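You operate a simulated robot arm through the tools that you are given. There is no shell and no other tool.

Carry out the task below with a simulated robot arm. There is one attempt and no reset: what you move stays moved.

JOB
Make unwind stand one ready for a jumbo change.
Fine: size arm up, purple slider back to 0 mm, brake dial at 0 bar, then the dump valve open; cooling off.

Only the result counts: the job must be done as asked and must still hold three seconds after the hand-in. Knocking over, shifting, dropping, spilling or breaking anything else fails it.

ROBOT AND FRAMES
A 6-joint arm with a two-finger gripper, fixed in place. Base frame: the origin is at the foot of the arm, x ahead of it, y to its left, z up. Units: m, rad, N and s.
With the tool pointing down near the work surface it reaches from about 0.28 to 0.84 m from the base axis. Its first joint turns from -2.897 to 2.897 rad. Payload 2.45 kg.
The tool frame sits at the grasp point between the pads (the TCP): z along the fingers, y along the line on which they close. The tips reach 0.02 m beyond it. The gripper opens to 0.14 m. The gripper's body begins 0.168 m behind the TCP.
Orientation is told as [roll, pitch, yaw] about the base's x, y, z axes, in that order, counted from this pose: with the fingers straight down and closing along the base's y, the tool's x points along the base's -x, its y along +y and its z along -z.

CONTROLS
- The arm moves only by the tool arm_command. Its argument "moves" is text: rows parted by semicolons, each of 7 numbers parted by spaces: the shift along the base's x, y, z in units of 40 mm (1.0 is 40 mm), then the turn, a rotation vector about the base's x, y, z in units of 8 degrees (1.0 is 8 degrees), then the finger opening in m, from 0 to 0.14. In form: tx ty tz wx wy wz gripper; .... A call has 1 to 20 rows; each row shifts and turns the commanded pose from where the row before left it. A call with a number of a shift or a turn outside -1 to 1 is refused whole. Rows are played at 5 a second. More than 0.05 m and 0.15 rad between two rows, or a gripper value outside its range, and nothing of the call is played. Where a pose cannot be reached the arm comes as near as it can. A force on the tool above 50 N (or 10 N above the force at the start of the call, whichever is more), or a blocked arm, ends the call early, and 0.2 s more pass. The fingers move at their own pace (about 0.045 m/s each) and stop on an object; they squeeze with about 43 N. The grip force told is the motor's: it shows also when the fingers shut on nothing. Time passes only in rows, and 0.2 s behind the last, so rows that do not move let the fingers close. The reply holds the time, the measured pose of the TCP, the force on the tool along the base axes, the opening and the grip force, in the units named above and with some noise, with the torque about the TCP (base axes, N m) and any sound that the robot's microphone picked up.
- Cameras (640 x 400 px; columns grow to the right, rows downward): "scene" is fixed at [0.3861, -0.4881, 1.4285]; the picture's right is [0.68, 0.73, 0.00], its down [0.64, -0.59, -0.49] and it looks along [-0.36, 0.33, -0.87] (base axes); focal length 214 px, centre (320, 200). "wrist" rides on the gripper at [0.078, 0.011, -0.209] in the tool frame; the picture's right is [-0.14, 0.99, 0.00], its down [-0.92, -0.13, -0.37] and it looks along [-0.36, -0.05, 0.93] (tool axes); focal length 280 px, centre (320, 200). There is no depth. A picture from a camera that has moved, and an enlarged one, comes with that camera's place and axes in the base frame and with its lens. The place of the scene camera against the robot may be out by one fixed shift of up to 0.025 m in any direction.
- capture(camera): a new picture of that camera. It takes no simulated time.
- lift_body(by): slides the trunk up (or, below 0, down) by that many m; the arm rides with it, the base frame stays. It gives what a move gives, with no picture.
- zoom(camera, box): a new picture of the part [left, top, right, bottom] of that camera's present view, enlarged. It takes no simulated time.
- close_job(): hands the job in; it is judged then, once.

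Places have to be worked out from the pictures, the camera data and where the tool is seen. Open the gripper and draw the arm clear of the work before you hand the job in, unless the task says otherwise.

The tools are called after "Emit:" by a JSON object that holds its "method" and its "body". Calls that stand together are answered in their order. arm_command: Moves the arm, as the interface text tells. Its arguments: {"type":"object","properties":{"moves":{"type":"string"}},"required":["moves"]} The other tools are called the same way: lift_body (by) slides the trunk up or down; capture (camera) takes a picture; zoom (camera, box) takes an enlarged picture of a part of a camera's view; close_job () hands the job in.

At the start:

```text
t: 0.0
tcp_pos: [0.2546, -0.3742, 1.2221]
tcp_rot: [-0.001, 0.001, -0.001]
contact_force: [0.1, 0.3, -0.4]
moment: [-0.03, -0.04, 0.0]
width: 0.1399
grip_force: 0.1
trunk travel left (down, up): [-0.1, 0.13]
```

scene: 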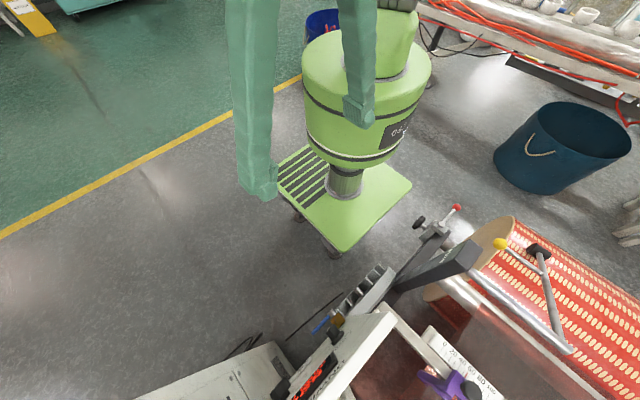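
wrist: 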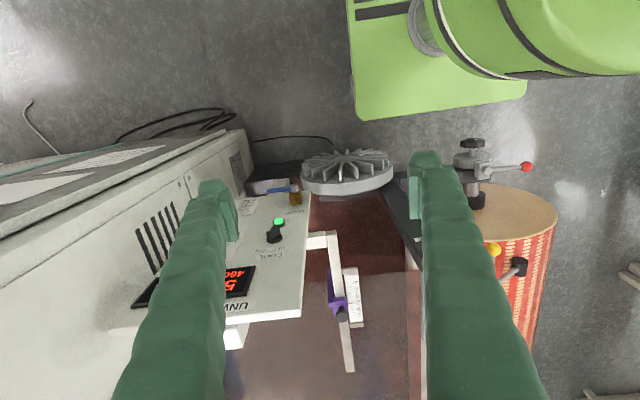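

The pictures show an unwind stand with a panel, a purple slider on a ruler, a roll with an arm, and a valve. I'll enlarge the relevant parts before moving.

Emit:
{"method": "zoom", "body": {"camera": "wrist", "box": [120, 160, 320, 330]}}

Emit:
{"method": "zoom", "body": {"camera": "wrist", "box": [300, 130, 560, 390]}}

Emit:
{"method": "zoom", "body": {"camera": "scene", "box": [260, 190, 500, 400]}}

Emit:
{"method": "zoom", "body": {"camera": "scene", "box": [400, 190, 640, 400]}}

```text
2.35 times, centred on (220, 245) of wrist
camera zoom: at [0.1761, -0.3632, 1.4318], right [0.14, 0.99, 0.0], down [0.92, -0.13, 0.37], along [0.36, -0.05, -0.93], focal length 660 px, centre (555, 94)
```

zoom: 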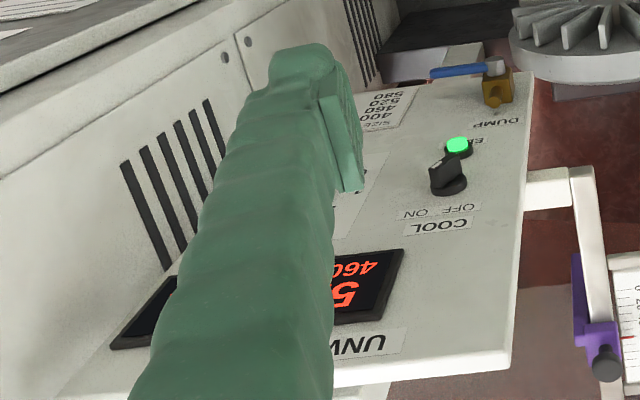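

```text
1.54 times, centred on (430, 260) of wrist
camera zoom: at [0.1761, -0.3632, 1.4318], right [0.14, 0.99, 0.0], down [0.92, -0.13, 0.37], along [0.36, -0.05, -0.93], focal length 431 px, centre (151, 108)
```

zoom: 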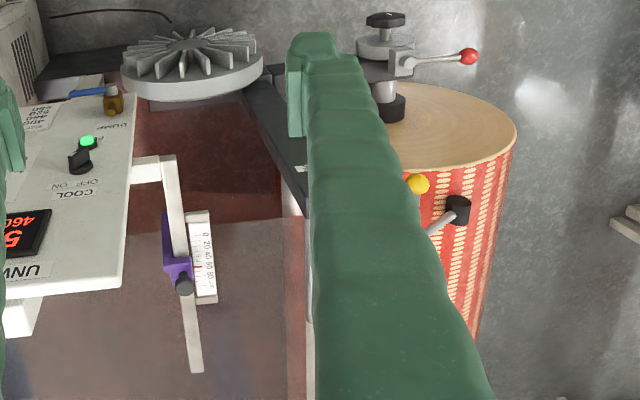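

```text
1.90 times, centred on (380, 295) of scene
camera zoom: at [0.3861, -0.4881, 1.4285], right [0.68, 0.73, 0.0], down [0.64, -0.59, -0.49], along [-0.36, 0.33, -0.87], focal length 408 px, centre (206, 19)
```

zoom: 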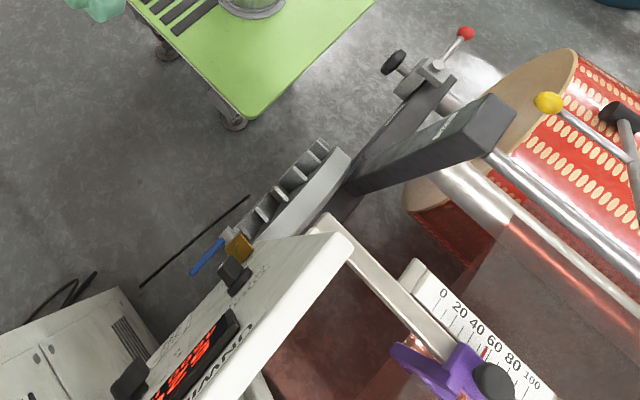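

```text
1.90 times, centred on (520, 295) of scene
camera zoom: at [0.3861, -0.4881, 1.4285], right [0.68, 0.73, 0.0], down [0.64, -0.59, -0.49], along [-0.36, 0.33, -0.87], focal length 408 px, centre (-61, 19)
```

zoom: 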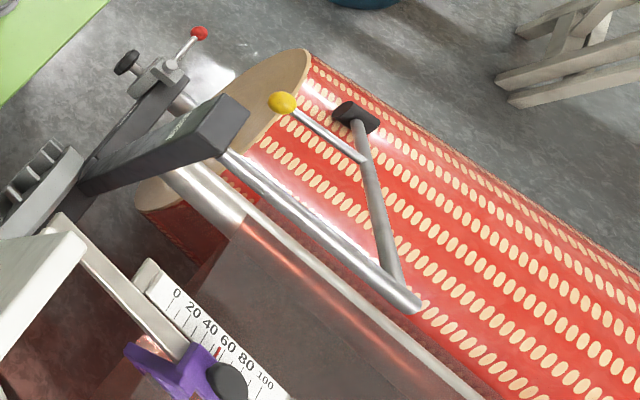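

I triangulate the COOL knob at about (0.42,-0.48,0.97), the slider knob at (0.64,-0.375,0.95) and the yellow handle at (0.60,0.01,0.83). I'll shift the hand toward -y, staying high, so that the panel shows between the fingers.

Emit:
{"method": "arm_command", "body": {"moves": "0 -1 0 0 0 0 0.14;0 -1 0 0 0 0 0.14;0 -1 0 0 0 0 0.14;0 -0.5 0 0 0 0 0.14;0 0 0 0 0 0 0.14"}}

Emit:
{"method": "capture", "body": {"camera": "wrist"}}

Emit:
{"method": "zoom", "body": {"camera": "wrist", "box": [220, 160, 440, 360]}}

```text
t: 1.2
tcp_pos: [0.2545, -0.5167, 1.2221]
tcp_rot: [0.001, -0.001, 0.001]
contact_force: [-0.5, 0.0, -0.1]
moment: [0.01, 0.01, -0.02]
width: 0.1401
grip_force: 0.1
trunk travel left (down, up): [-0.1, 0.13]
```

```text
taken
camera wrist: at [0.1754, -0.504, 1.4321], right [0.14, 0.99, 0.0], down [0.92, -0.13, 0.37], along [0.36, -0.05, -0.93], focal length 280 px, centre (320, 200)
```

wrist: 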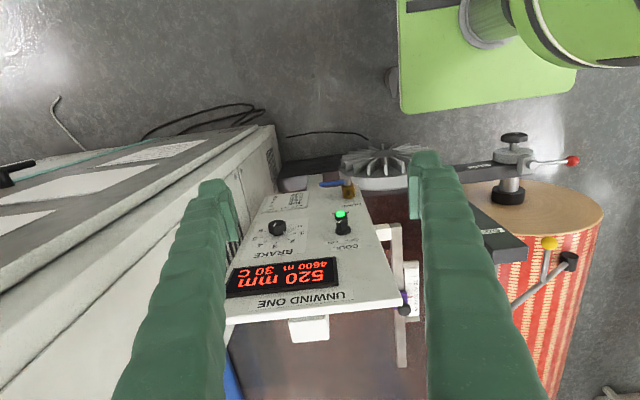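

```text
2.00 times, centred on (330, 260) of wrist
camera zoom: at [0.1754, -0.504, 1.4321], right [0.14, 0.99, 0.0], down [0.92, -0.13, 0.37], along [0.36, -0.05, -0.93], focal length 561 px, centre (300, 80)
```

zoom: 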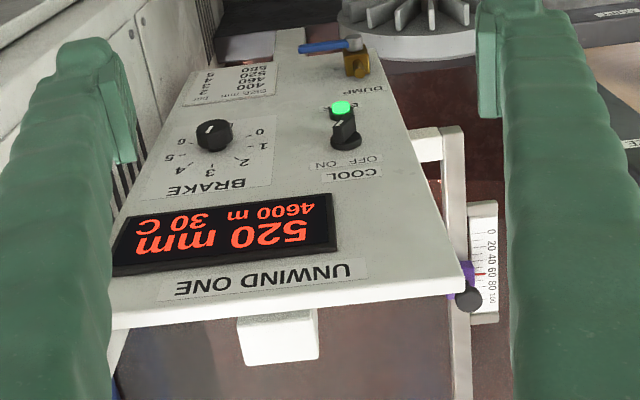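

The panel shows BRAKE dial (pointing between 4 and 5-ish), COOL lever switch, DUMP valve with blue lever. I'll go lower for a closer look, still well above the panel.

Emit:
{"method": "arm_command", "body": {"moves": "0 0 -1 0 0 0 0.14;0 0 -1 0 0 0 0.14;0 0 -0.5 0 0 0 0.14;0 0 0 0 0 0 0.14"}}

Emit:
{"method": "capture", "body": {"camera": "wrist"}}

Emit:
{"method": "zoom", "body": {"camera": "wrist", "box": [240, 170, 400, 270]}}

Emit:
{"method": "capture", "body": {"camera": "scene"}}

```text
t: 2.2
tcp_pos: [0.2555, -0.5149, 1.1231]
tcp_rot: [0.001, 0.0, 0.0]
contact_force: [0.6, -0.5, -0.6]
moment: [-0.01, -0.02, 0.03]
width: 0.1398
grip_force: 0.0
trunk travel left (down, up): [-0.1, 0.13]
```

```text
taken
camera wrist: at [0.1761, -0.5028, 1.3317], right [0.14, 0.99, 0.0], down [0.92, -0.13, 0.37], along [0.37, -0.05, -0.93], focal length 280 px, centre (320, 200)
```

wrist: 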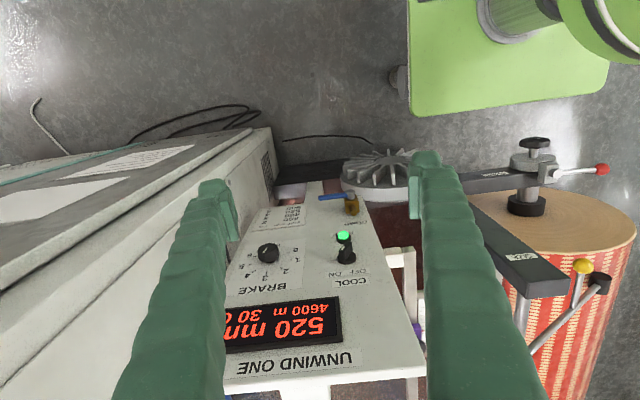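

```text
4.00 times, centred on (320, 220) of wrist
camera zoom: at [0.1761, -0.5028, 1.3317], right [0.14, 0.99, 0.0], down [0.92, -0.13, 0.37], along [0.37, -0.05, -0.93], focal length 1122 px, centre (320, 120)
```

zoom: 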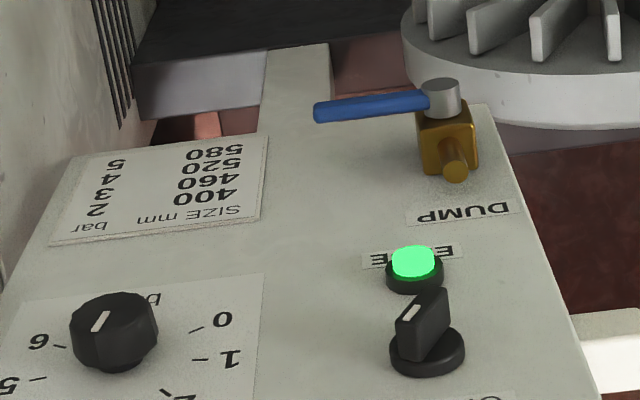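

```text
taken
```

scene: 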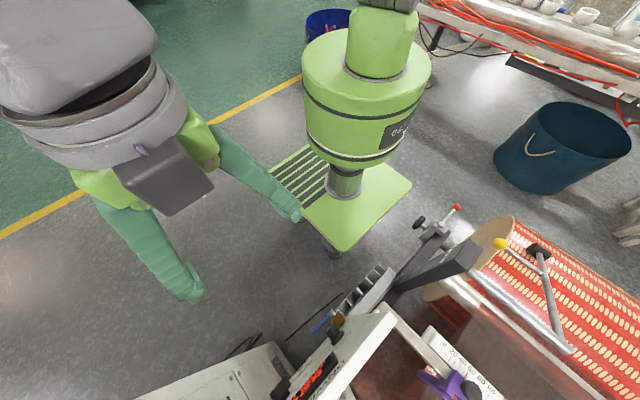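

Comparing the two wrist heights, I judge the panel to be nearly vertical, facing the robot, at x≈0.45, spanning z≈0.69 to 1.13, y≈-0.67 to -0.43. I'll go back up and over to look at the slider from above.

Emit:
{"method": "arm_command", "body": {"moves": "0 0 1 0 0 0 0.14;0 0 1 0 0 0 0.14;0 1 0.5 0 0 0 0.14;0.5 1 0 0 0 0 0.14;1 1 0 0 0 0 0.14;1 0.5 0 0 0 0 0.14;1 0 0 0 0 0 0.14;1 0 0 0 0 0 0.14;0 0 0 0 0 0 0.14"}}

Emit:
{"method": "capture", "body": {"camera": "wrist"}}

Emit:
{"method": "capture", "body": {"camera": "scene"}}

Emit:
{"method": "zoom", "body": {"camera": "wrist", "box": [220, 100, 420, 300]}}

```text
refused: row 5 steps farther than a row can; nothing moved
```

```text
taken
camera wrist: at [0.1761, -0.5028, 1.3317], right [0.14, 0.99, 0.0], down [0.92, -0.13, 0.37], along [0.37, -0.05, -0.93], focal length 280 px, centre (320, 200)
```

wrist: 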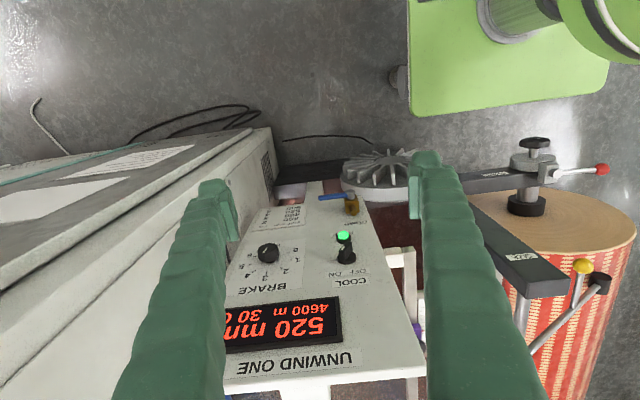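

```text
taken
```

scene: 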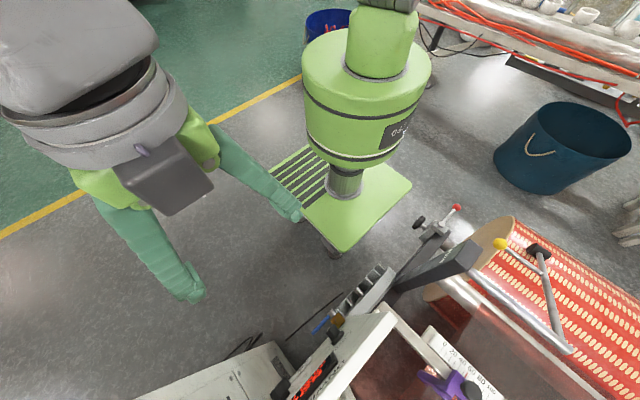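

```text
2.00 times, centred on (320, 200) of wrist
camera zoom: at [0.1761, -0.5028, 1.3317], right [0.14, 0.99, 0.0], down [0.92, -0.13, 0.37], along [0.37, -0.05, -0.93], focal length 561 px, centre (320, 200)
```

zoom: 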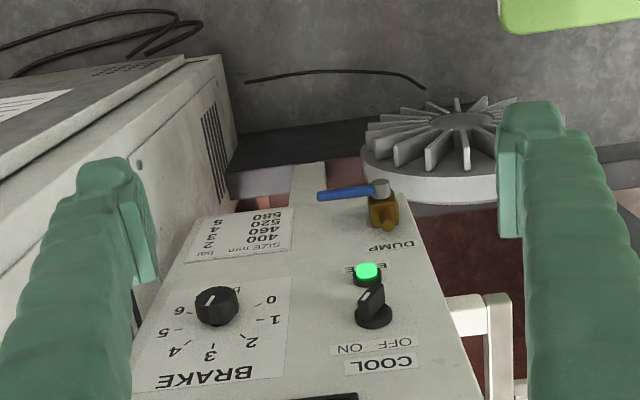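

The combined step was too long; nothing moved. I resend with smaller combined steps.

Emit:
{"method": "arm_command", "body": {"moves": "0 0 1 0 0 0 0.14;0 0 1 0 0 0 0.14;0 0.7 0.5 0 0 0 0.14;0.7 0.7 0 0 0 0 0.14;0.7 0.7 0 0 0 0 0.14;0.7 0.7 0 0 0 0 0.14;0.7 0.7 0 0 0 0 0.14;1 0 0 0 0 0 0.14;1 0 0 0 0 0 0.14;0 0 0 0 0 0 0.14"}}

Emit:
{"method": "capture", "body": {"camera": "wrist"}}

Emit:
{"method": "capture", "body": {"camera": "scene"}}

Emit:
{"method": "zoom", "body": {"camera": "wrist", "box": [220, 100, 420, 300]}}

```text
t: 4.4
tcp_pos: [0.4483, -0.374, 1.2218]
tcp_rot: [-0.001, -0.001, 0.001]
contact_force: [-0.5, 0.6, 0.5]
moment: [-0.04, 0.0, 0.0]
width: 0.14
grip_force: 0.1
trunk travel left (down, up): [-0.1, 0.13]
```

```text
taken
camera wrist: at [0.3686, -0.3628, 1.431], right [0.14, 0.99, 0.0], down [0.92, -0.13, 0.37], along [0.37, -0.05, -0.93], focal length 280 px, centre (320, 200)
```

wrist: 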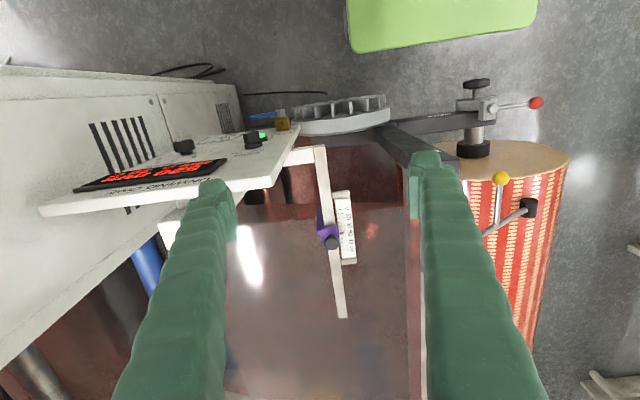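

```text
taken
```

scene: 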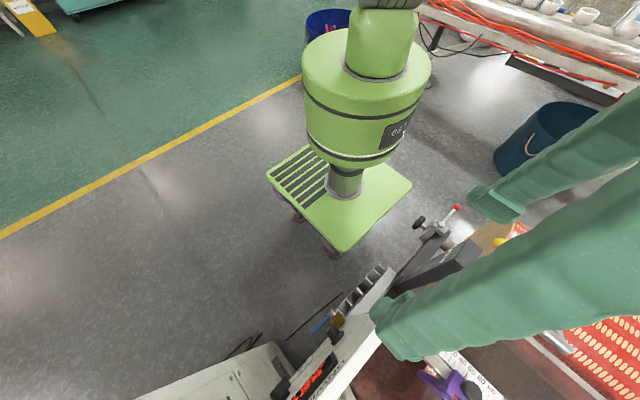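

```text
2.00 times, centred on (320, 200) of wrist
camera zoom: at [0.3686, -0.3628, 1.431], right [0.14, 0.99, 0.0], down [0.92, -0.13, 0.37], along [0.37, -0.05, -0.93], focal length 561 px, centre (320, 200)
```

zoom: 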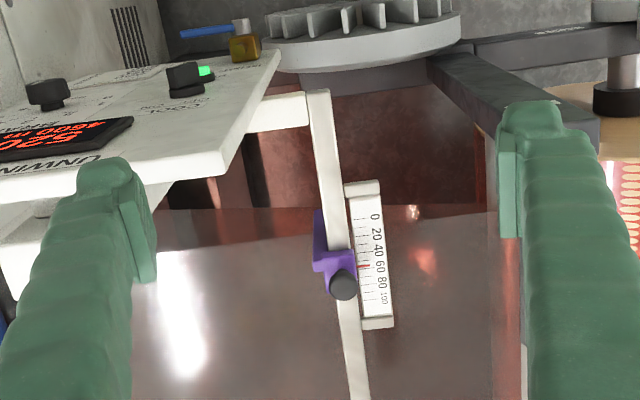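

The slider lies on a bar along x at y≈-0.375; the panel plane is vertical near x≈0.46. Now I move toward +y to view the size arm with its yellow handle.

Emit:
{"method": "arm_command", "body": {"moves": "0 1 0 0 0 0 0.14;0 1 0 0 0 0 0.14;0 1 0 0 0 0 0.14;0 1 0 0 0 0 0.14;0 1 0 0 0 0 0.14;0 1 0 0 0 0 0.14;0 1 0 0 0 0 0.14;0 1 0 0 0 0 0.14;0 1 0 0 0 0 0.14;0 1 0 0 0 0 0.14;0 0 0 0 0 0 0.14"}}

Emit:
{"method": "capture", "body": {"camera": "wrist"}}

Emit:
{"method": "zoom", "body": {"camera": "wrist", "box": [220, 100, 420, 300]}}

Emit:
{"method": "zoom", "body": {"camera": "scene", "box": [440, 200, 640, 400]}}

```text
t: 6.8
tcp_pos: [0.445, 0.0273, 1.2227]
tcp_rot: [-0.001, 0.0, -0.001]
contact_force: [0.9, 0.5, 0.1]
moment: [-0.01, -0.02, 0.01]
width: 0.14
grip_force: 0.0
trunk travel left (down, up): [-0.1, 0.13]
```

```text
taken
camera wrist: at [0.3678, 0.0377, 1.4324], right [0.14, 0.99, 0.0], down [0.92, -0.13, 0.37], along [0.37, -0.05, -0.93], focal length 280 px, centre (320, 200)
```

wrist: 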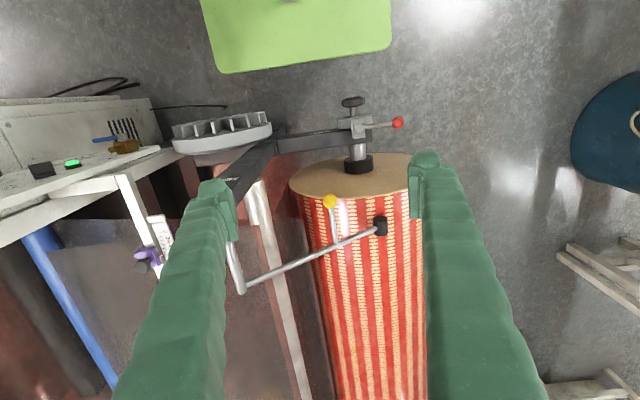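

```text
2.00 times, centred on (320, 200) of wrist
camera zoom: at [0.3678, 0.0377, 1.4324], right [0.14, 0.99, 0.0], down [0.92, -0.13, 0.37], along [0.37, -0.05, -0.93], focal length 561 px, centre (320, 200)
```

zoom: 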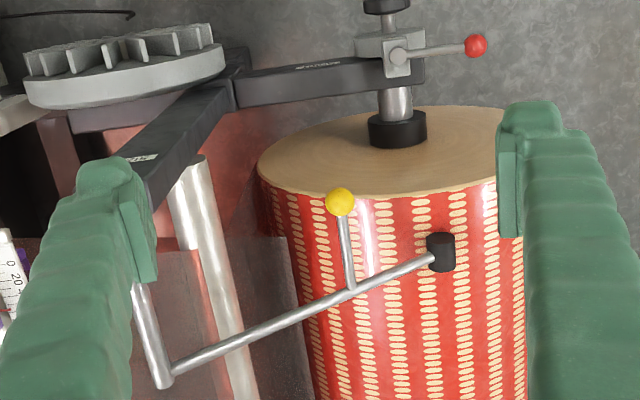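

```text
2.00 times, centred on (540, 300) of scene
camera zoom: at [0.3861, -0.4881, 1.4285], right [0.68, 0.73, 0.0], down [0.64, -0.59, -0.49], along [-0.36, 0.33, -0.87], focal length 429 px, centre (-120, 0)
```

zoom: 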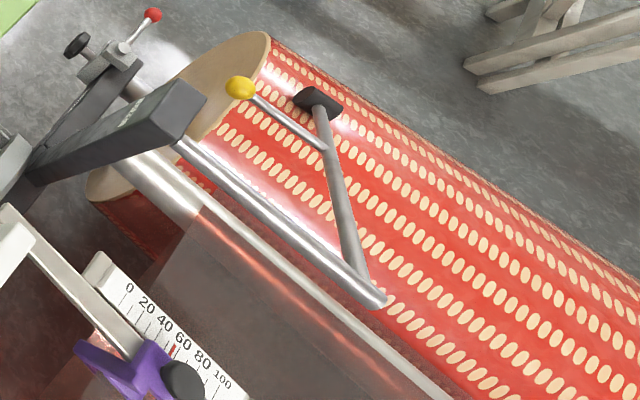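

I place the size arm's pivot end at about (0.74,-0.18,0.94), the follower at (0.72,0.15,0.76), and the yellow knob at (0.607,0.028,0.821): it swings about an axis along x. I zoom on the label on the dark beam and the knob before grabbing.

Emit:
{"method": "zoom", "body": {"camera": "wrist", "box": [210, 120, 290, 200]}}

Emit:
{"method": "zoom", "body": {"camera": "scene", "box": [420, 200, 600, 310]}}

Emit:
{"method": "zoom", "body": {"camera": "scene", "box": [360, 290, 520, 400]}}

```text
5.00 times, centred on (250, 160) of wrist
camera zoom: at [0.3678, 0.0377, 1.4324], right [0.14, 0.99, 0.0], down [0.92, -0.13, 0.37], along [0.37, -0.05, -0.93], focal length 1402 px, centre (670, 400)
```

zoom: 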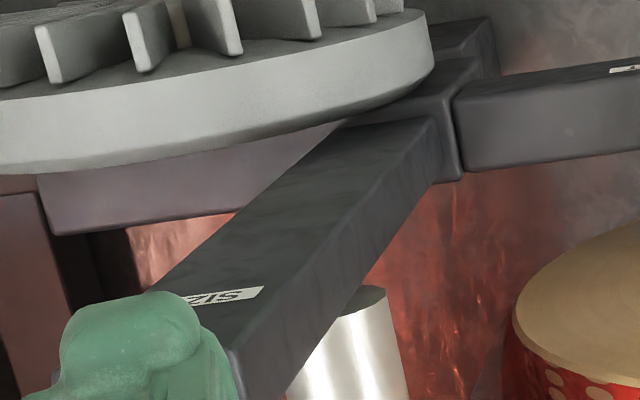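

```text
3.56 times, centred on (510, 255) of scene
camera zoom: at [0.3861, -0.4881, 1.4285], right [0.68, 0.73, 0.0], down [0.64, -0.59, -0.49], along [-0.36, 0.33, -0.87], focal length 763 px, centre (-356, 4)
```

zoom: 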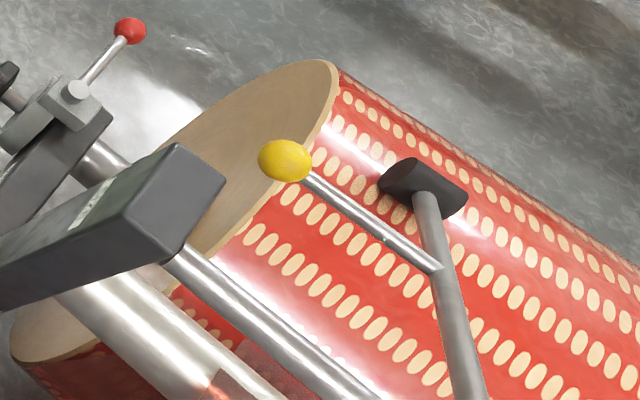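

```text
3.64 times, centred on (440, 345) of scene
camera zoom: at [0.3861, -0.4881, 1.4285], right [0.68, 0.73, 0.0], down [0.64, -0.59, -0.49], along [-0.36, 0.33, -0.87], focal length 780 px, centre (-116, -327)
```

zoom: 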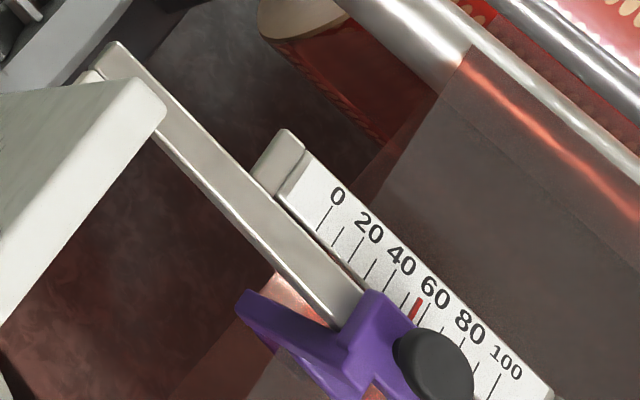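

The beam is labelled SIZE, confirming the swing arm. I move over the yellow knob at height, narrow the fingers somewhat and descend to just above it for a check.

Emit:
{"method": "arm_command", "body": {"moves": "1 0 0 0 0 0 0.1;1 0 0 0 0 0 0.1;1 0 0 0 0 0 0.1;1 0 0 0 0 0 0.1;0 0 -1 0 0 0 0.1;0 0 -1 0 0 0 0.1;0 0 -1 0 0 0 0.1;0 0 -1 0 0 0 0.1;0 0 -1 0 0 0 0.1;0 0 -1 0 0 0 0.1;0 0 -1 0 0 0 0.1;0 0 0 0 0 0 0.1"}}

Emit:
{"method": "capture", "body": {"camera": "wrist"}}

Emit:
{"method": "capture", "body": {"camera": "scene"}}

```text
t: 9.4
tcp_pos: [0.6062, 0.025, 0.941]
tcp_rot: [0.002, -0.001, 0.002]
contact_force: [0.3, -0.6, -0.4]
moment: [0.0, 0.01, 0.01]
width: 0.1001
grip_force: 0.1
trunk travel left (down, up): [-0.1, 0.13]
```

```text
taken
camera wrist: at [0.5276, 0.0368, 1.1507], right [0.14, 0.99, 0.0], down [0.92, -0.13, 0.37], along [0.37, -0.05, -0.93], focal length 280 px, centre (320, 200)
```

wrist: 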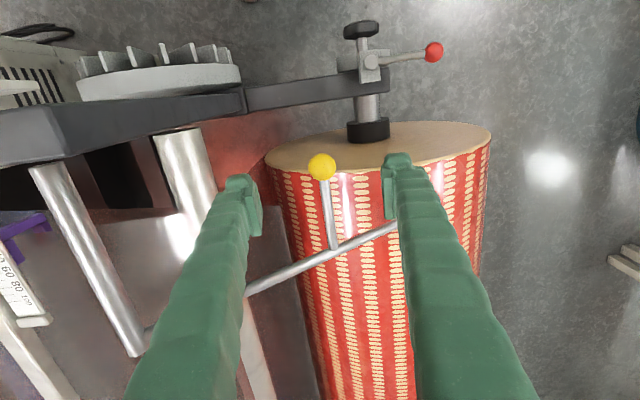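

```text
taken
```

scene: 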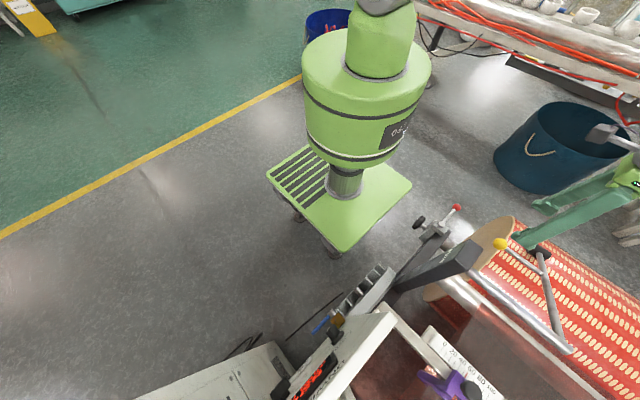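

The knob appears centred between the fingers; re-triangulated at about (0.616,0.027,0.81). I descend around it and then close the fingers.

Emit:
{"method": "arm_command", "body": {"moves": "0.2 0 -1 0 0 0 0.1;0 0 -1 0 0 0 0.1;0 0 -0.7 0 0 0 0.08;0 0 -0.5 0 0 0 0.08;0 0 0 0 0 0 0.08"}}

Emit:
{"method": "capture", "body": {"camera": "wrist"}}

Emit:
{"method": "zoom", "body": {"camera": "scene", "box": [440, 190, 600, 290]}}

```text
t: 10.6
tcp_pos: [0.6159, 0.0254, 0.8131]
tcp_rot: [0.0, 0.001, 0.001]
contact_force: [-0.1, -1.0, -0.7]
moment: [0.0, 0.03, 0.03]
width: 0.0801
grip_force: 0.0
trunk travel left (down, up): [-0.1, 0.13]
```

```text
taken
camera wrist: at [0.5365, 0.036, 1.0236], right [0.14, 0.99, 0.0], down [0.92, -0.13, 0.37], along [0.37, -0.05, -0.93], focal length 280 px, centre (320, 200)
```

wrist: 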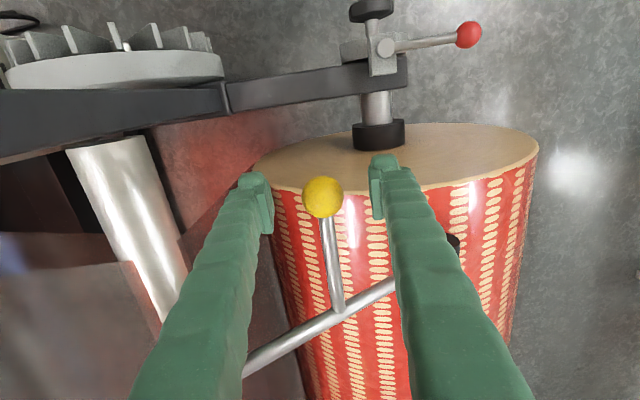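

```text
4.00 times, centred on (520, 240) of scene
camera zoom: at [0.3861, -0.4881, 1.4285], right [0.68, 0.73, 0.0], down [0.64, -0.59, -0.49], along [-0.36, 0.33, -0.87], focal length 858 px, centre (-480, 40)
```

zoom: 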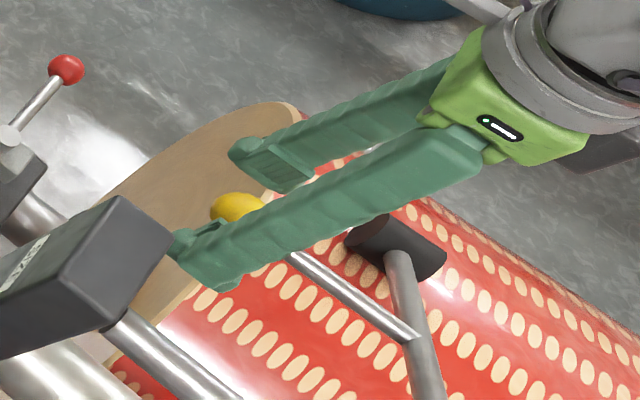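

The knob sits right at the grasp point. I close on it.

Emit:
{"method": "arm_command", "body": {"moves": "0 0 0 0 0 0 0.02;0 0 0 0 0 0 0.02;0 0 0 0 0 0 0.02;0 0 0 0 0 0 0.02;0 0 0 0 0 0 0.02"}}

Emit:
{"method": "capture", "body": {"camera": "wrist"}}

```text
t: 11.8
tcp_pos: [0.6158, 0.0272, 0.8131]
tcp_rot: [0.002, -0.001, 0.001]
contact_force: [0.5, 20.1, -2.5]
moment: [0.23, 0.02, 0.1]
width: 0.0347
grip_force: 45.1
trunk travel left (down, up): [-0.1, 0.13]
```

```text
taken
camera wrist: at [0.5366, 0.0376, 1.0236], right [0.14, 0.99, 0.0], down [0.92, -0.13, 0.37], along [0.36, -0.05, -0.93], focal length 280 px, centre (320, 200)
```

wrist: 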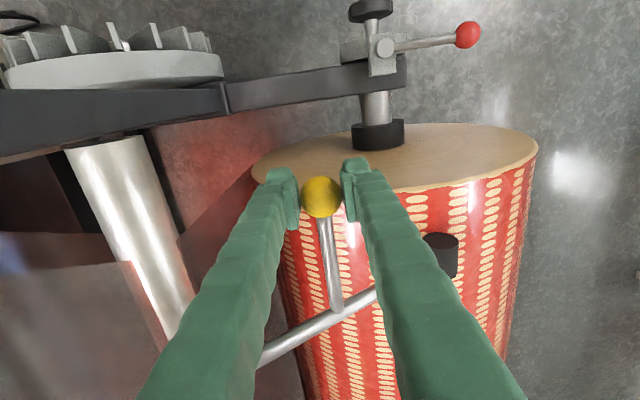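

Held firmly (35 mm ball). I start swinging it up along the estimated arc (pivot y≈-0.183, z≈0.942, radius ≈0.247), a little first to check forces.

Emit:
{"method": "arm_command", "body": {"moves": "0 0.19 0.36 0 0 0 0.02;0 0.19 0.36 0 0 0 0.02;0 0.15 0.4 0 0 0 0.02;0 0.15 0.4 0 0 0 0.02;0 0 0 0 0 0 0.02"}}

Emit:
{"method": "capture", "body": {"camera": "wrist"}}

Emit:
{"method": "capture", "body": {"camera": "scene"}}

```text
t: 13.0
tcp_pos: [0.6142, 0.0502, 0.8748]
tcp_rot: [0.0, 0.002, 0.0]
contact_force: [0.4, -22.4, 3.1]
moment: [-0.45, -0.19, -0.22]
width: 0.0342
grip_force: 45.2
trunk travel left (down, up): [-0.1, 0.13]
```

```text
taken
camera wrist: at [0.5363, 0.0618, 1.085], right [0.14, 0.99, 0.0], down [0.92, -0.13, 0.37], along [0.37, -0.05, -0.93], focal length 280 px, centre (320, 200)
```

wrist: 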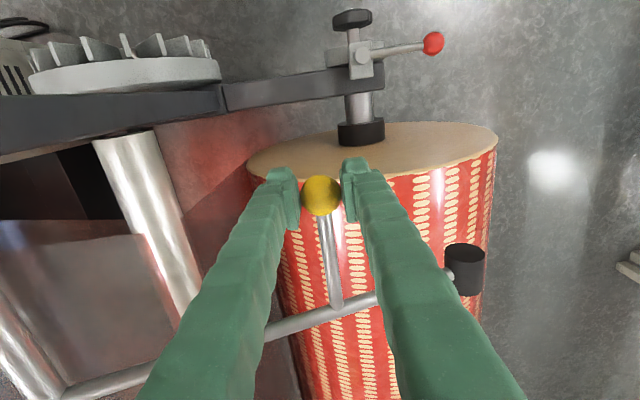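

```text
taken
```

scene: 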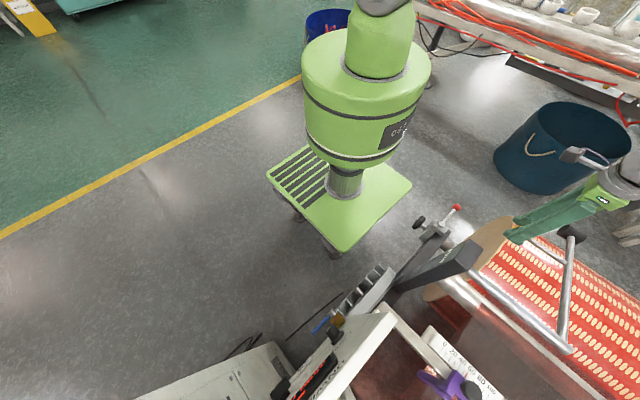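

The arm lifts; the side force shows my arc slightly off, so I refit the pivot to (-0.190, 0.930) and go on in small pieces.

Emit:
{"method": "arm_command", "body": {"moves": "0 -0.01 0.53 0 0 0 0.02;0 0.03 0.43 0 0 0 0.02;0 0.03 0.43 0 0 0 0.02;0 -0.03 0.43 0 0 0 0.02;0 -0.03 0.43 0 0 0 0.02;0 0 0 0 0 0 0.02"}}

```text
t: 14.4
tcp_pos: [0.6141, 0.053, 0.964]
tcp_rot: [0.0, 0.002, 0.001]
contact_force: [-0.1, -0.2, -0.8]
moment: [0.03, -0.02, 0.02]
width: 0.02
grip_force: 0.2
trunk travel left (down, up): [-0.1, 0.13]
```

The reading shows the fingers at the commanded 20 mm with no grip: the ball slipped out. I look at where it went.

Emit:
{"method": "capture", "body": {"camera": "wrist"}}

Emit:
{"method": "capture", "body": {"camera": "scene"}}

```text
taken
camera wrist: at [0.5356, 0.0632, 1.1744], right [0.14, 0.99, 0.0], down [0.92, -0.13, 0.37], along [0.37, -0.05, -0.93], focal length 280 px, centre (320, 200)
```

wrist: 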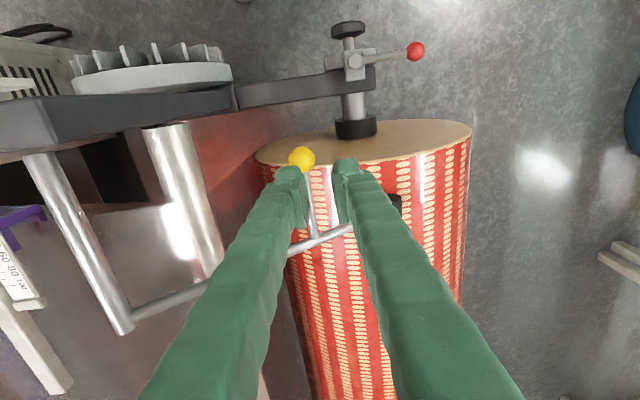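

```text
taken
```

scene: 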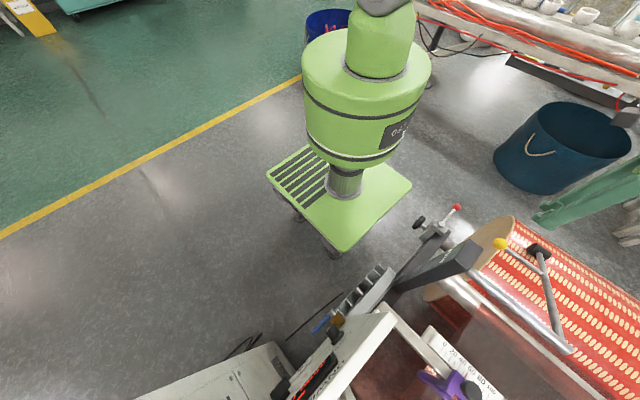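

The ball slid out and the arm dropped back on the roll; friction alone along the arc isn't enough since the ball turns against the pads. I'll instead grip from the front with the fingers pointing along +x, so the pads push along the swing. First retreat and turn the hand to horizontal in free space.

Emit:
{"method": "arm_command", "body": {"moves": "0 0 1 0 0 0 0.08;0 0 1 0 0 0 0.08;-1 0 0.4 0 0 0 0.08;-1 0 0.5 0 0 0 0.08;-1 0 0 0 -1 0 0.08;-1 0 0 0 -1 0 0.08;0 0 0 0 -1 0 0.08;0 0 0 0 -1 0 0.08;0 0 0 0 -1 0 0.08;0 0 0 0 -1 0 0.08;0 0 0 0 0 0 0.08"}}

Emit:
{"method": "capture", "body": {"camera": "wrist"}}

Emit:
{"method": "capture", "body": {"camera": "scene"}}

```text
t: 16.8
tcp_pos: [0.5338, 0.0514, 1.1035]
tcp_rot: [-0.061, -0.587, 0.001]
contact_force: [0.5, 0.0, 1.4]
moment: [0.0, -0.03, -0.03]
width: 0.0797
grip_force: 0.1
out of reach, approached as far as the arm can: row 7, 8, 9, 10
trunk travel left (down, up): [-0.1, 0.13]
```

```text
taken
camera wrist: at [0.3543, 0.0761, 1.234], right [0.15, 0.99, 0.03], down [0.56, -0.1, 0.82], along [0.82, -0.11, -0.57], focal length 280 px, centre (320, 200)
```

wrist: 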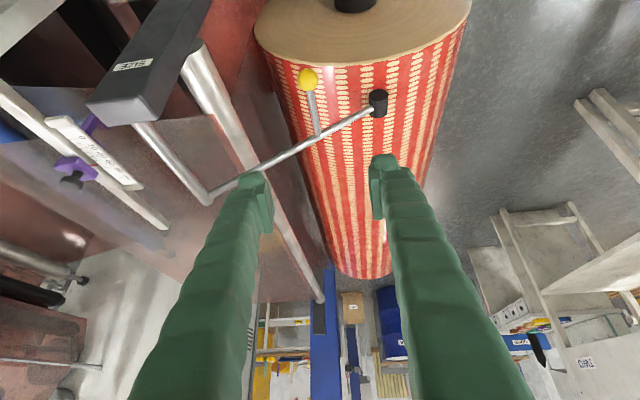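

```text
taken
```

scene: 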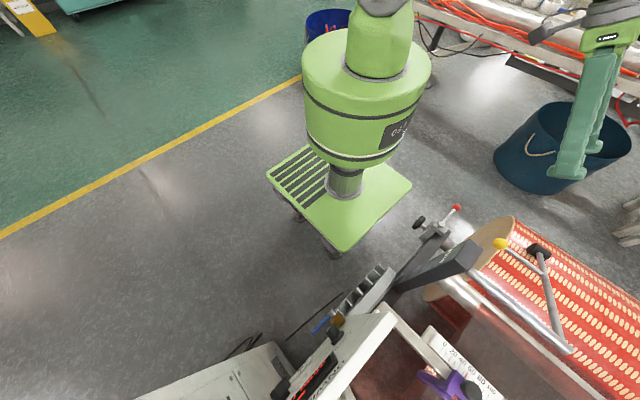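

Horizontal isn't reachable with the hand this close to the base. I move out in +x and continue the pitch there.

Emit:
{"method": "arm_command", "body": {"moves": "1 0 0 0 0 0 0.08;1 0 0 0 0 0 0.08;1 0 0 0 0 0 0.08;1 0 0 0 0 0 0.08;0 0 0 0 -1 0 0.08;0 0 0 0 -1 0 0.08;0 0 0 0 -1 0 0.08;0 0 0 0 0 0 0.08"}}

Emit:
{"method": "capture", "body": {"camera": "wrist"}}

```text
t: 18.6
tcp_pos: [0.6907, 0.0352, 1.1002]
tcp_rot: [-0.121, -0.849, 0.005]
contact_force: [0.1, 0.4, 0.4]
moment: [0.01, -0.02, 0.02]
width: 0.0798
grip_force: 0.1
out of reach, approached as far as the arm can: row 5, 6
trunk travel left (down, up): [-0.1, 0.13]
```

```text
taken
camera wrist: at [0.4836, 0.0699, 1.1788], right [0.17, 0.98, 0.02], down [0.32, -0.08, 0.94], along [0.93, -0.16, -0.33], focal length 280 px, centre (320, 200)
```

wrist: 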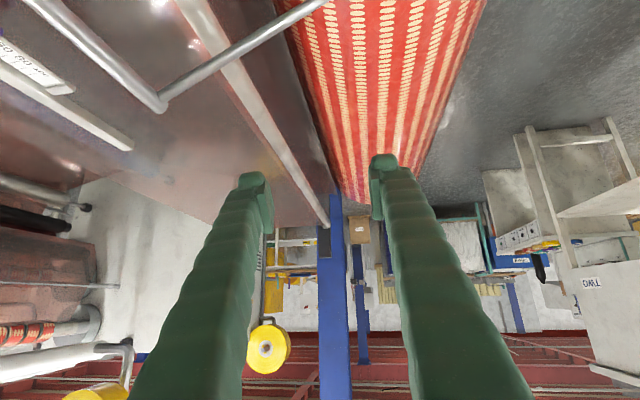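

The hand is now at (0.69,0.035,1.10) with about 49° pitch; the camera looks nearly level. I test whether pitch can continue further here, with some more distance.

Emit:
{"method": "arm_command", "body": {"moves": "0 0 0 0 -1 0 0.08;0 0 0 0 -1 0 0.08;0 0 0 0 -1 0 0.08;0 0 0 0 0 0 0.08"}}

```text
t: 19.6
tcp_pos: [0.7135, 0.0479, 1.1287]
tcp_rot: [-0.249, -1.242, 0.113]
contact_force: [0.6, 0.3, -0.9]
moment: [-0.01, 0.0, -0.06]
width: 0.0799
grip_force: 0.0
out of reach, approached as far as the arm can: row 2, 3
trunk travel left (down, up): [-0.1, 0.13]
```

Pitch reaches -71° while drifting; the limit looks like the wrist being too close to the shoulder. Raising the trunk puts the shoulder farther from the low work, so I lift it and then lower the hand while turning.

Emit:
{"method": "lift_body", "body": {"by": 0.12}}

Emit:
{"method": "arm_command", "body": {"moves": "0 0 -1 0 0 0 0.08;0 0 -1 0 0 0 0.08;0 0 -1 0 0 0 0.08;-0.5 0 -1 0 0 0 0.08;-0.5 0 -1 0 0 0 0.08;-0.5 0 -1 0 0 0 0.08;0 0 0 0 -1 0 0.08;0 0 0 0 -1 0 0.08;0 0 0 0 0 0 0.08"}}

Emit:
{"method": "capture", "body": {"camera": "wrist"}}

Emit:
{"method": "capture", "body": {"camera": "scene"}}

```text
t: 21.1
tcp_pos: [0.7135, 0.0473, 1.2496]
tcp_rot: [-0.245, -1.24, 0.115]
contact_force: [0.0, -0.1, -0.8]
moment: [0.03, 0.01, 0.0]
width: 0.08
grip_force: 0.1
trunk travel left (down, up): [-0.22, 0.01]
```

```text
t: 23.1
tcp_pos: [0.8207, 0.1015, 1.0957]
tcp_rot: [-1.139, -1.446, 0.978]
contact_force: [0.1, -0.4, 0.1]
moment: [-0.01, -0.02, 0.06]
width: 0.0799
grip_force: 0.1
out of reach, approached as far as the arm can: row 1, 2, 3, 4, 5, 6, 7, 8
trunk travel left (down, up): [-0.22, 0.01]
```

```text
taken
camera wrist: at [0.6108, 0.1387, 1.0292], right [0.17, 0.99, 0.02], down [-0.32, 0.03, 0.95], along [0.93, -0.16, 0.32], focal length 280 px, centre (320, 200)
```

wrist: 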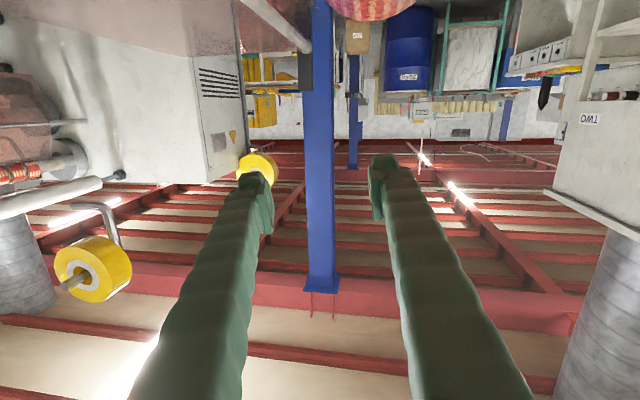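

```text
taken
```

scene: 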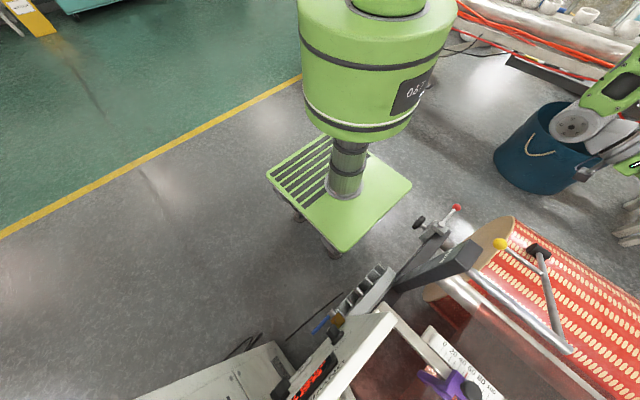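

The column in the scene turns out to be the robot itself, and the reach data imply the wrist must stay ≳0.53 m from a shoulder near z≈1; so horizontal fingers at the ball aren't possible, but tilting the hand about x is. I return to tool-down, keeping above everything.

Emit:
{"method": "arm_command", "body": {"moves": "0 0 0.3 0 1 0 0.08;0 0 0.3 0 1 0 0.08;0 0 0.3 0 1 0 0.08;0 0 0.3 0 1 0 0.08;0 0 0.3 0 1 0 0.08;-0.3 0 0.3 0 1 0 0.08;-0.3 0 0 0 1 0 0.08;-0.3 0 0 0 1 0 0.08;-0.3 0 0 0 1 0 0.08;-0.3 0 0 0 1 0 0.08;-0.3 0 0 0 1 0 0.08;0 0 0 0 0 0 0.08"}}

```text
t: 25.7
tcp_pos: [0.7486, 0.1004, 1.169]
tcp_rot: [-0.156, 0.032, 0.083]
contact_force: [-0.6, 0.7, 0.5]
moment: [-0.02, -0.02, -0.01]
width: 0.0797
grip_force: 0.1
trunk travel left (down, up): [-0.22, 0.01]
```

Back near tool-down. Now I tilt about x to roughly -50° (hand on the +y side, fingers pointing -y/down) while moving back to x≈0.616 above the knob.

Emit:
{"method": "arm_command", "body": {"moves": "-0.55 0 0 0 -0.23 -0.59 0.08;-0.55 0 0 -0.86 0 0 0.08;-0.55 0 0 -0.86 0 0 0.08;-0.55 0 0 -0.86 0 0 0.08;-0.55 0 0 -0.86 0 0 0.08;-0.55 0 0 -0.86 0 0 0.08;0 0 0 -0.86 0 0 0.08;0 0 0 0 0 0 0.08"}}

Emit:
{"method": "capture", "body": {"camera": "wrist"}}

```text
t: 27.5
tcp_pos: [0.6173, 0.1009, 1.1692]
tcp_rot: [-0.878, 0.0, 0.001]
contact_force: [-0.9, 0.0, 0.3]
moment: [0.01, 0.01, 0.03]
width: 0.0798
grip_force: 0.2
trunk travel left (down, up): [-0.22, 0.01]
```

```text
taken
camera wrist: at [0.5378, 0.2691, 1.294], right [0.14, 0.63, -0.76], down [0.92, 0.2, 0.33], along [0.37, -0.75, -0.55], focal length 280 px, centre (320, 200)
```

wrist: 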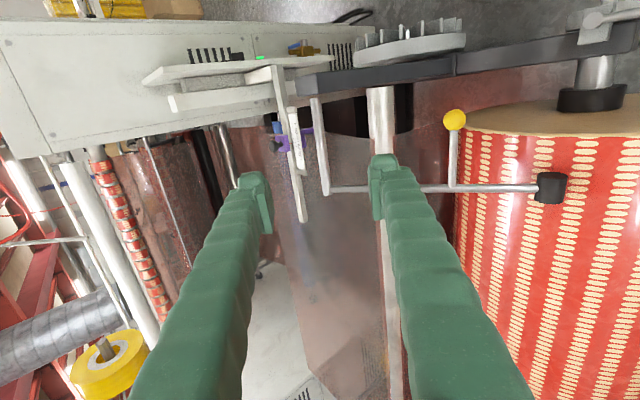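

Reached -50° tilt cleanly; this side view confirms the ball at about (0.62,0.028,0.813). I descend to 8 cm short of it along the finger direction.

Emit:
{"method": "arm_command", "body": {"moves": "0 -0.04 -0.95 0 0 0 0.06;0 -0.04 -0.95 0 0 0 0.06;0 -0.04 -0.95 0 0 0 0.06;0 -0.04 -0.95 0 0 0 0.06;0 -0.04 -0.95 0 0 0 0.06;0 -0.04 -0.95 0 0 0 0.06;0 -0.04 -0.95 0 0 0 0.06;0 -0.04 -0.95 0 0 0 0.06;0 0 0 0 0 0 0.06"}}

Emit:
{"method": "capture", "body": {"camera": "wrist"}}

Emit:
{"method": "zoom", "body": {"camera": "scene", "box": [440, 160, 640, 300]}}

```text
t: 29.5
tcp_pos: [0.6178, 0.0874, 0.8633]
tcp_rot: [-0.877, 0.0, 0.003]
contact_force: [0.7, 0.3, 0.9]
moment: [0.03, 0.01, 0.0]
width: 0.0603
grip_force: 0.1
trunk travel left (down, up): [-0.22, 0.01]
```

```text
taken
camera wrist: at [0.5389, 0.2554, 0.9889], right [0.14, 0.63, -0.76], down [0.92, 0.2, 0.33], along [0.37, -0.75, -0.55], focal length 280 px, centre (320, 200)
```

wrist: 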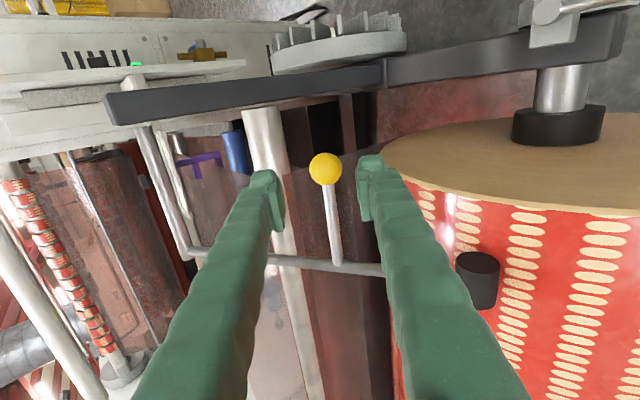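

```text
2.86 times, centred on (540, 230) of scene
camera zoom: at [0.3861, -0.4881, 1.4285], right [0.68, 0.73, 0.0], down [0.64, -0.59, -0.49], along [-0.36, 0.33, -0.87], focal length 613 px, centre (-309, 114)
```

zoom: 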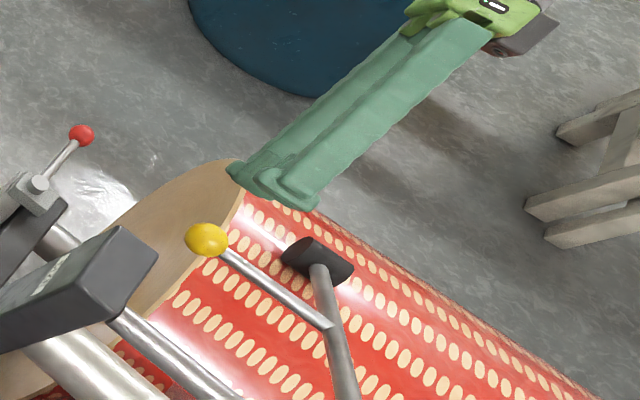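

Ball lined up between the fingers. I advance 8.2 cm along the finger direction and close.

Emit:
{"method": "arm_command", "body": {"moves": "0.05 -0.5 -0.42 0 0 0 0.06;0 -0.5 -0.42 0 0 0 0.06;0 -0.58 -0.47 0 0 0 0.06;0 0 0 0 0 0 0.06;0 0 0 0 0 0 0.025;0 0 0 0 0 0 0.025;0 0 0 0 0 0 0.025;0 0 0 0 0 0 0.025"}}

Emit:
{"method": "capture", "body": {"camera": "wrist"}}

```text
t: 31.3
tcp_pos: [0.6195, 0.0264, 0.8096]
tcp_rot: [-0.877, 0.0, 0.002]
contact_force: [-3.3, 19.2, -15.3]
moment: [0.19, 0.04, 0.09]
width: 0.0412
grip_force: 12.0
trunk travel left (down, up): [-0.22, 0.01]
```

```text
taken
camera wrist: at [0.5407, 0.1938, 0.9363], right [0.14, 0.63, -0.76], down [0.92, 0.2, 0.33], along [0.37, -0.75, -0.56], focal length 280 px, centre (320, 200)
```

wrist: 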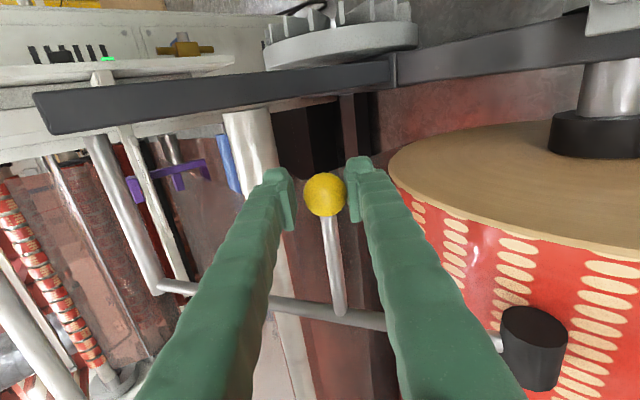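

The lower finger touched first; I shift the hand ~4 mm in that direction and finish closing.

Emit:
{"method": "arm_command", "body": {"moves": "0 0.07 -0.08 0 0 0 0.025;0 0 0 0 0 0 0.025;0 0 0 0 0 0 0.025;0 0 0 0 0 0 0.025"}}

```text
t: 32.3
tcp_pos: [0.6187, 0.027, 0.8079]
tcp_rot: [-0.877, 0.002, 0.0]
contact_force: [1.0, 10.6, -10.2]
moment: [0.1, -0.02, -0.03]
width: 0.0344
grip_force: 7.1
trunk travel left (down, up): [-0.22, 0.01]
```

Emit:
{"method": "arm_command", "body": {"moves": "0 0.03 -0.04 0 0 0 0.015;0 0 0 0 0 0 0.015;0 0 0 0 0 0 0.015"}}

```text
t: 33.1
tcp_pos: [0.6193, 0.0281, 0.8067]
tcp_rot: [-0.882, 0.0, 0.002]
contact_force: [5.2, 0.2, -2.9]
moment: [-0.13, 0.14, -0.2]
width: 0.0323
grip_force: 45.0
trunk travel left (down, up): [-0.22, 0.01]
```

Firm grip now (45 N). I swing with the tool turning along with the arm (4° per row), checking after 24°.

Emit:
{"method": "arm_command", "body": {"moves": "0 0.202 0.388 0.5 0 0 0.015;0 0.174 0.401 0.5 0 0 0.015;0 0.146 0.412 0.5 0 0 0.015;0 0.117 0.421 0.5 0 0 0.015;0 0 0 0 0 0 0.015"}}

Emit:
{"method": "capture", "body": {"camera": "wrist"}}

```text
t: 34.3
tcp_pos: [0.6195, 0.0529, 0.8717]
tcp_rot: [-0.598, 0.0, 0.001]
contact_force: [5.1, -5.1, -1.4]
moment: [-0.32, -0.19, 0.05]
width: 0.0324
grip_force: 45.3
trunk travel left (down, up): [-0.22, 0.01]
```

```text
taken
camera wrist: at [0.5406, 0.1806, 1.0391], right [0.14, 0.82, -0.56], down [0.92, 0.1, 0.38], along [0.37, -0.56, -0.74], focal length 280 px, centre (320, 200)
```

wrist: 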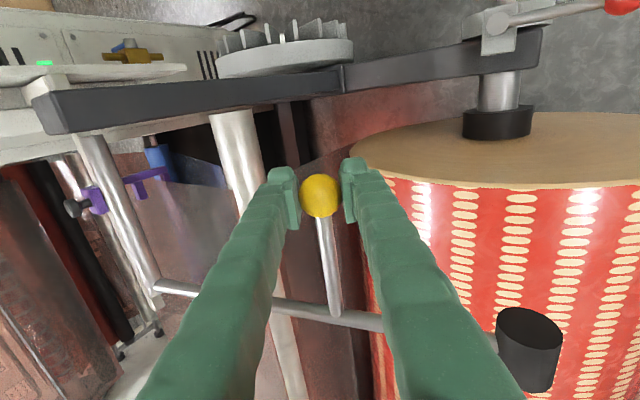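

Forces are small and the ball stays centred. I continue to about θ≈+18°.

Emit:
{"method": "arm_command", "body": {"moves": "0 0.087 0.428 0.5 0 0 0.015;0 0.057 0.433 0.5 0 0 0.015;0 0.027 0.436 0.5 0 0 0.015;0 -0.004 0.437 0.5 0 0 0.015;0 -0.034 0.436 0.5 0 0 0.015;0 -0.065 0.432 0.5 0 0 0.015;0 -0.095 0.427 0.5 0 0 0.015;0 -0.124 0.419 0.5 0 0 0.015;0 0 0 0 0 0 0.015"}}

Emit:
{"method": "capture", "body": {"camera": "wrist"}}

```text
t: 36.3
tcp_pos: [0.6197, 0.0482, 1.0093]
tcp_rot: [-0.039, -0.002, 0.001]
contact_force: [2.7, -8.2, 1.6]
moment: [-0.17, -0.54, 0.07]
width: 0.0323
grip_force: 44.7
trunk travel left (down, up): [-0.22, 0.01]
```

```text
taken
camera wrist: at [0.5404, 0.0665, 1.2187], right [0.14, 0.99, -0.04], down [0.92, -0.11, 0.38], along [0.37, -0.09, -0.93], focal length 280 px, centre (320, 200)
```

wrist: 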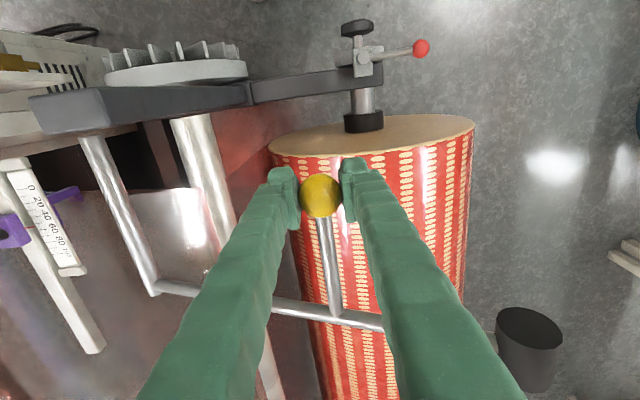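

Still good at θ≈18°. I continue toward θ≈50°.

Emit:
{"method": "arm_command", "body": {"moves": "0 -0.153 0.409 0.5 0 0 0.015;0 -0.181 0.398 0.5 0 0 0.015;0 -0.209 0.384 0.5 0 0 0.015;0 -0.235 0.369 0.5 0 0 0.015;0 -0.26 0.351 0.5 0 0 0.015;0 -0.284 0.332 0.5 0 0 0.015;0 -0.306 0.312 0.5 0 0 0.015;0 -0.327 0.29 0.5 0 0 0.015;0 0 0 0 0 0 0.015"}}

Emit:
{"method": "capture", "body": {"camera": "scene"}}

```text
t: 36.7
tcp_pos: [0.6189, 0.0458, 1.0176]
tcp_rot: [0.019, 0.001, 0.002]
contact_force: [7.0, -1.2, -25.3]
moment: [0.0, -1.36, -0.03]
width: 0.0327
grip_force: 44.8
trunk travel left (down, up): [-0.22, 0.01]
stopped in row 2: the force on the tool passed its limit at 58 N (the readings are from after the stop); the commanded pose is now the measured one
```

```text
taken
```

scene: 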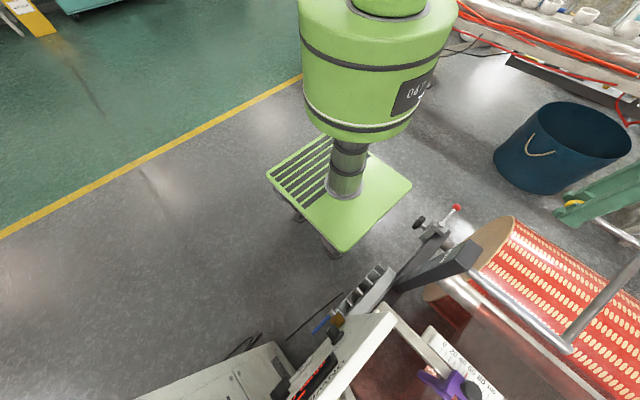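

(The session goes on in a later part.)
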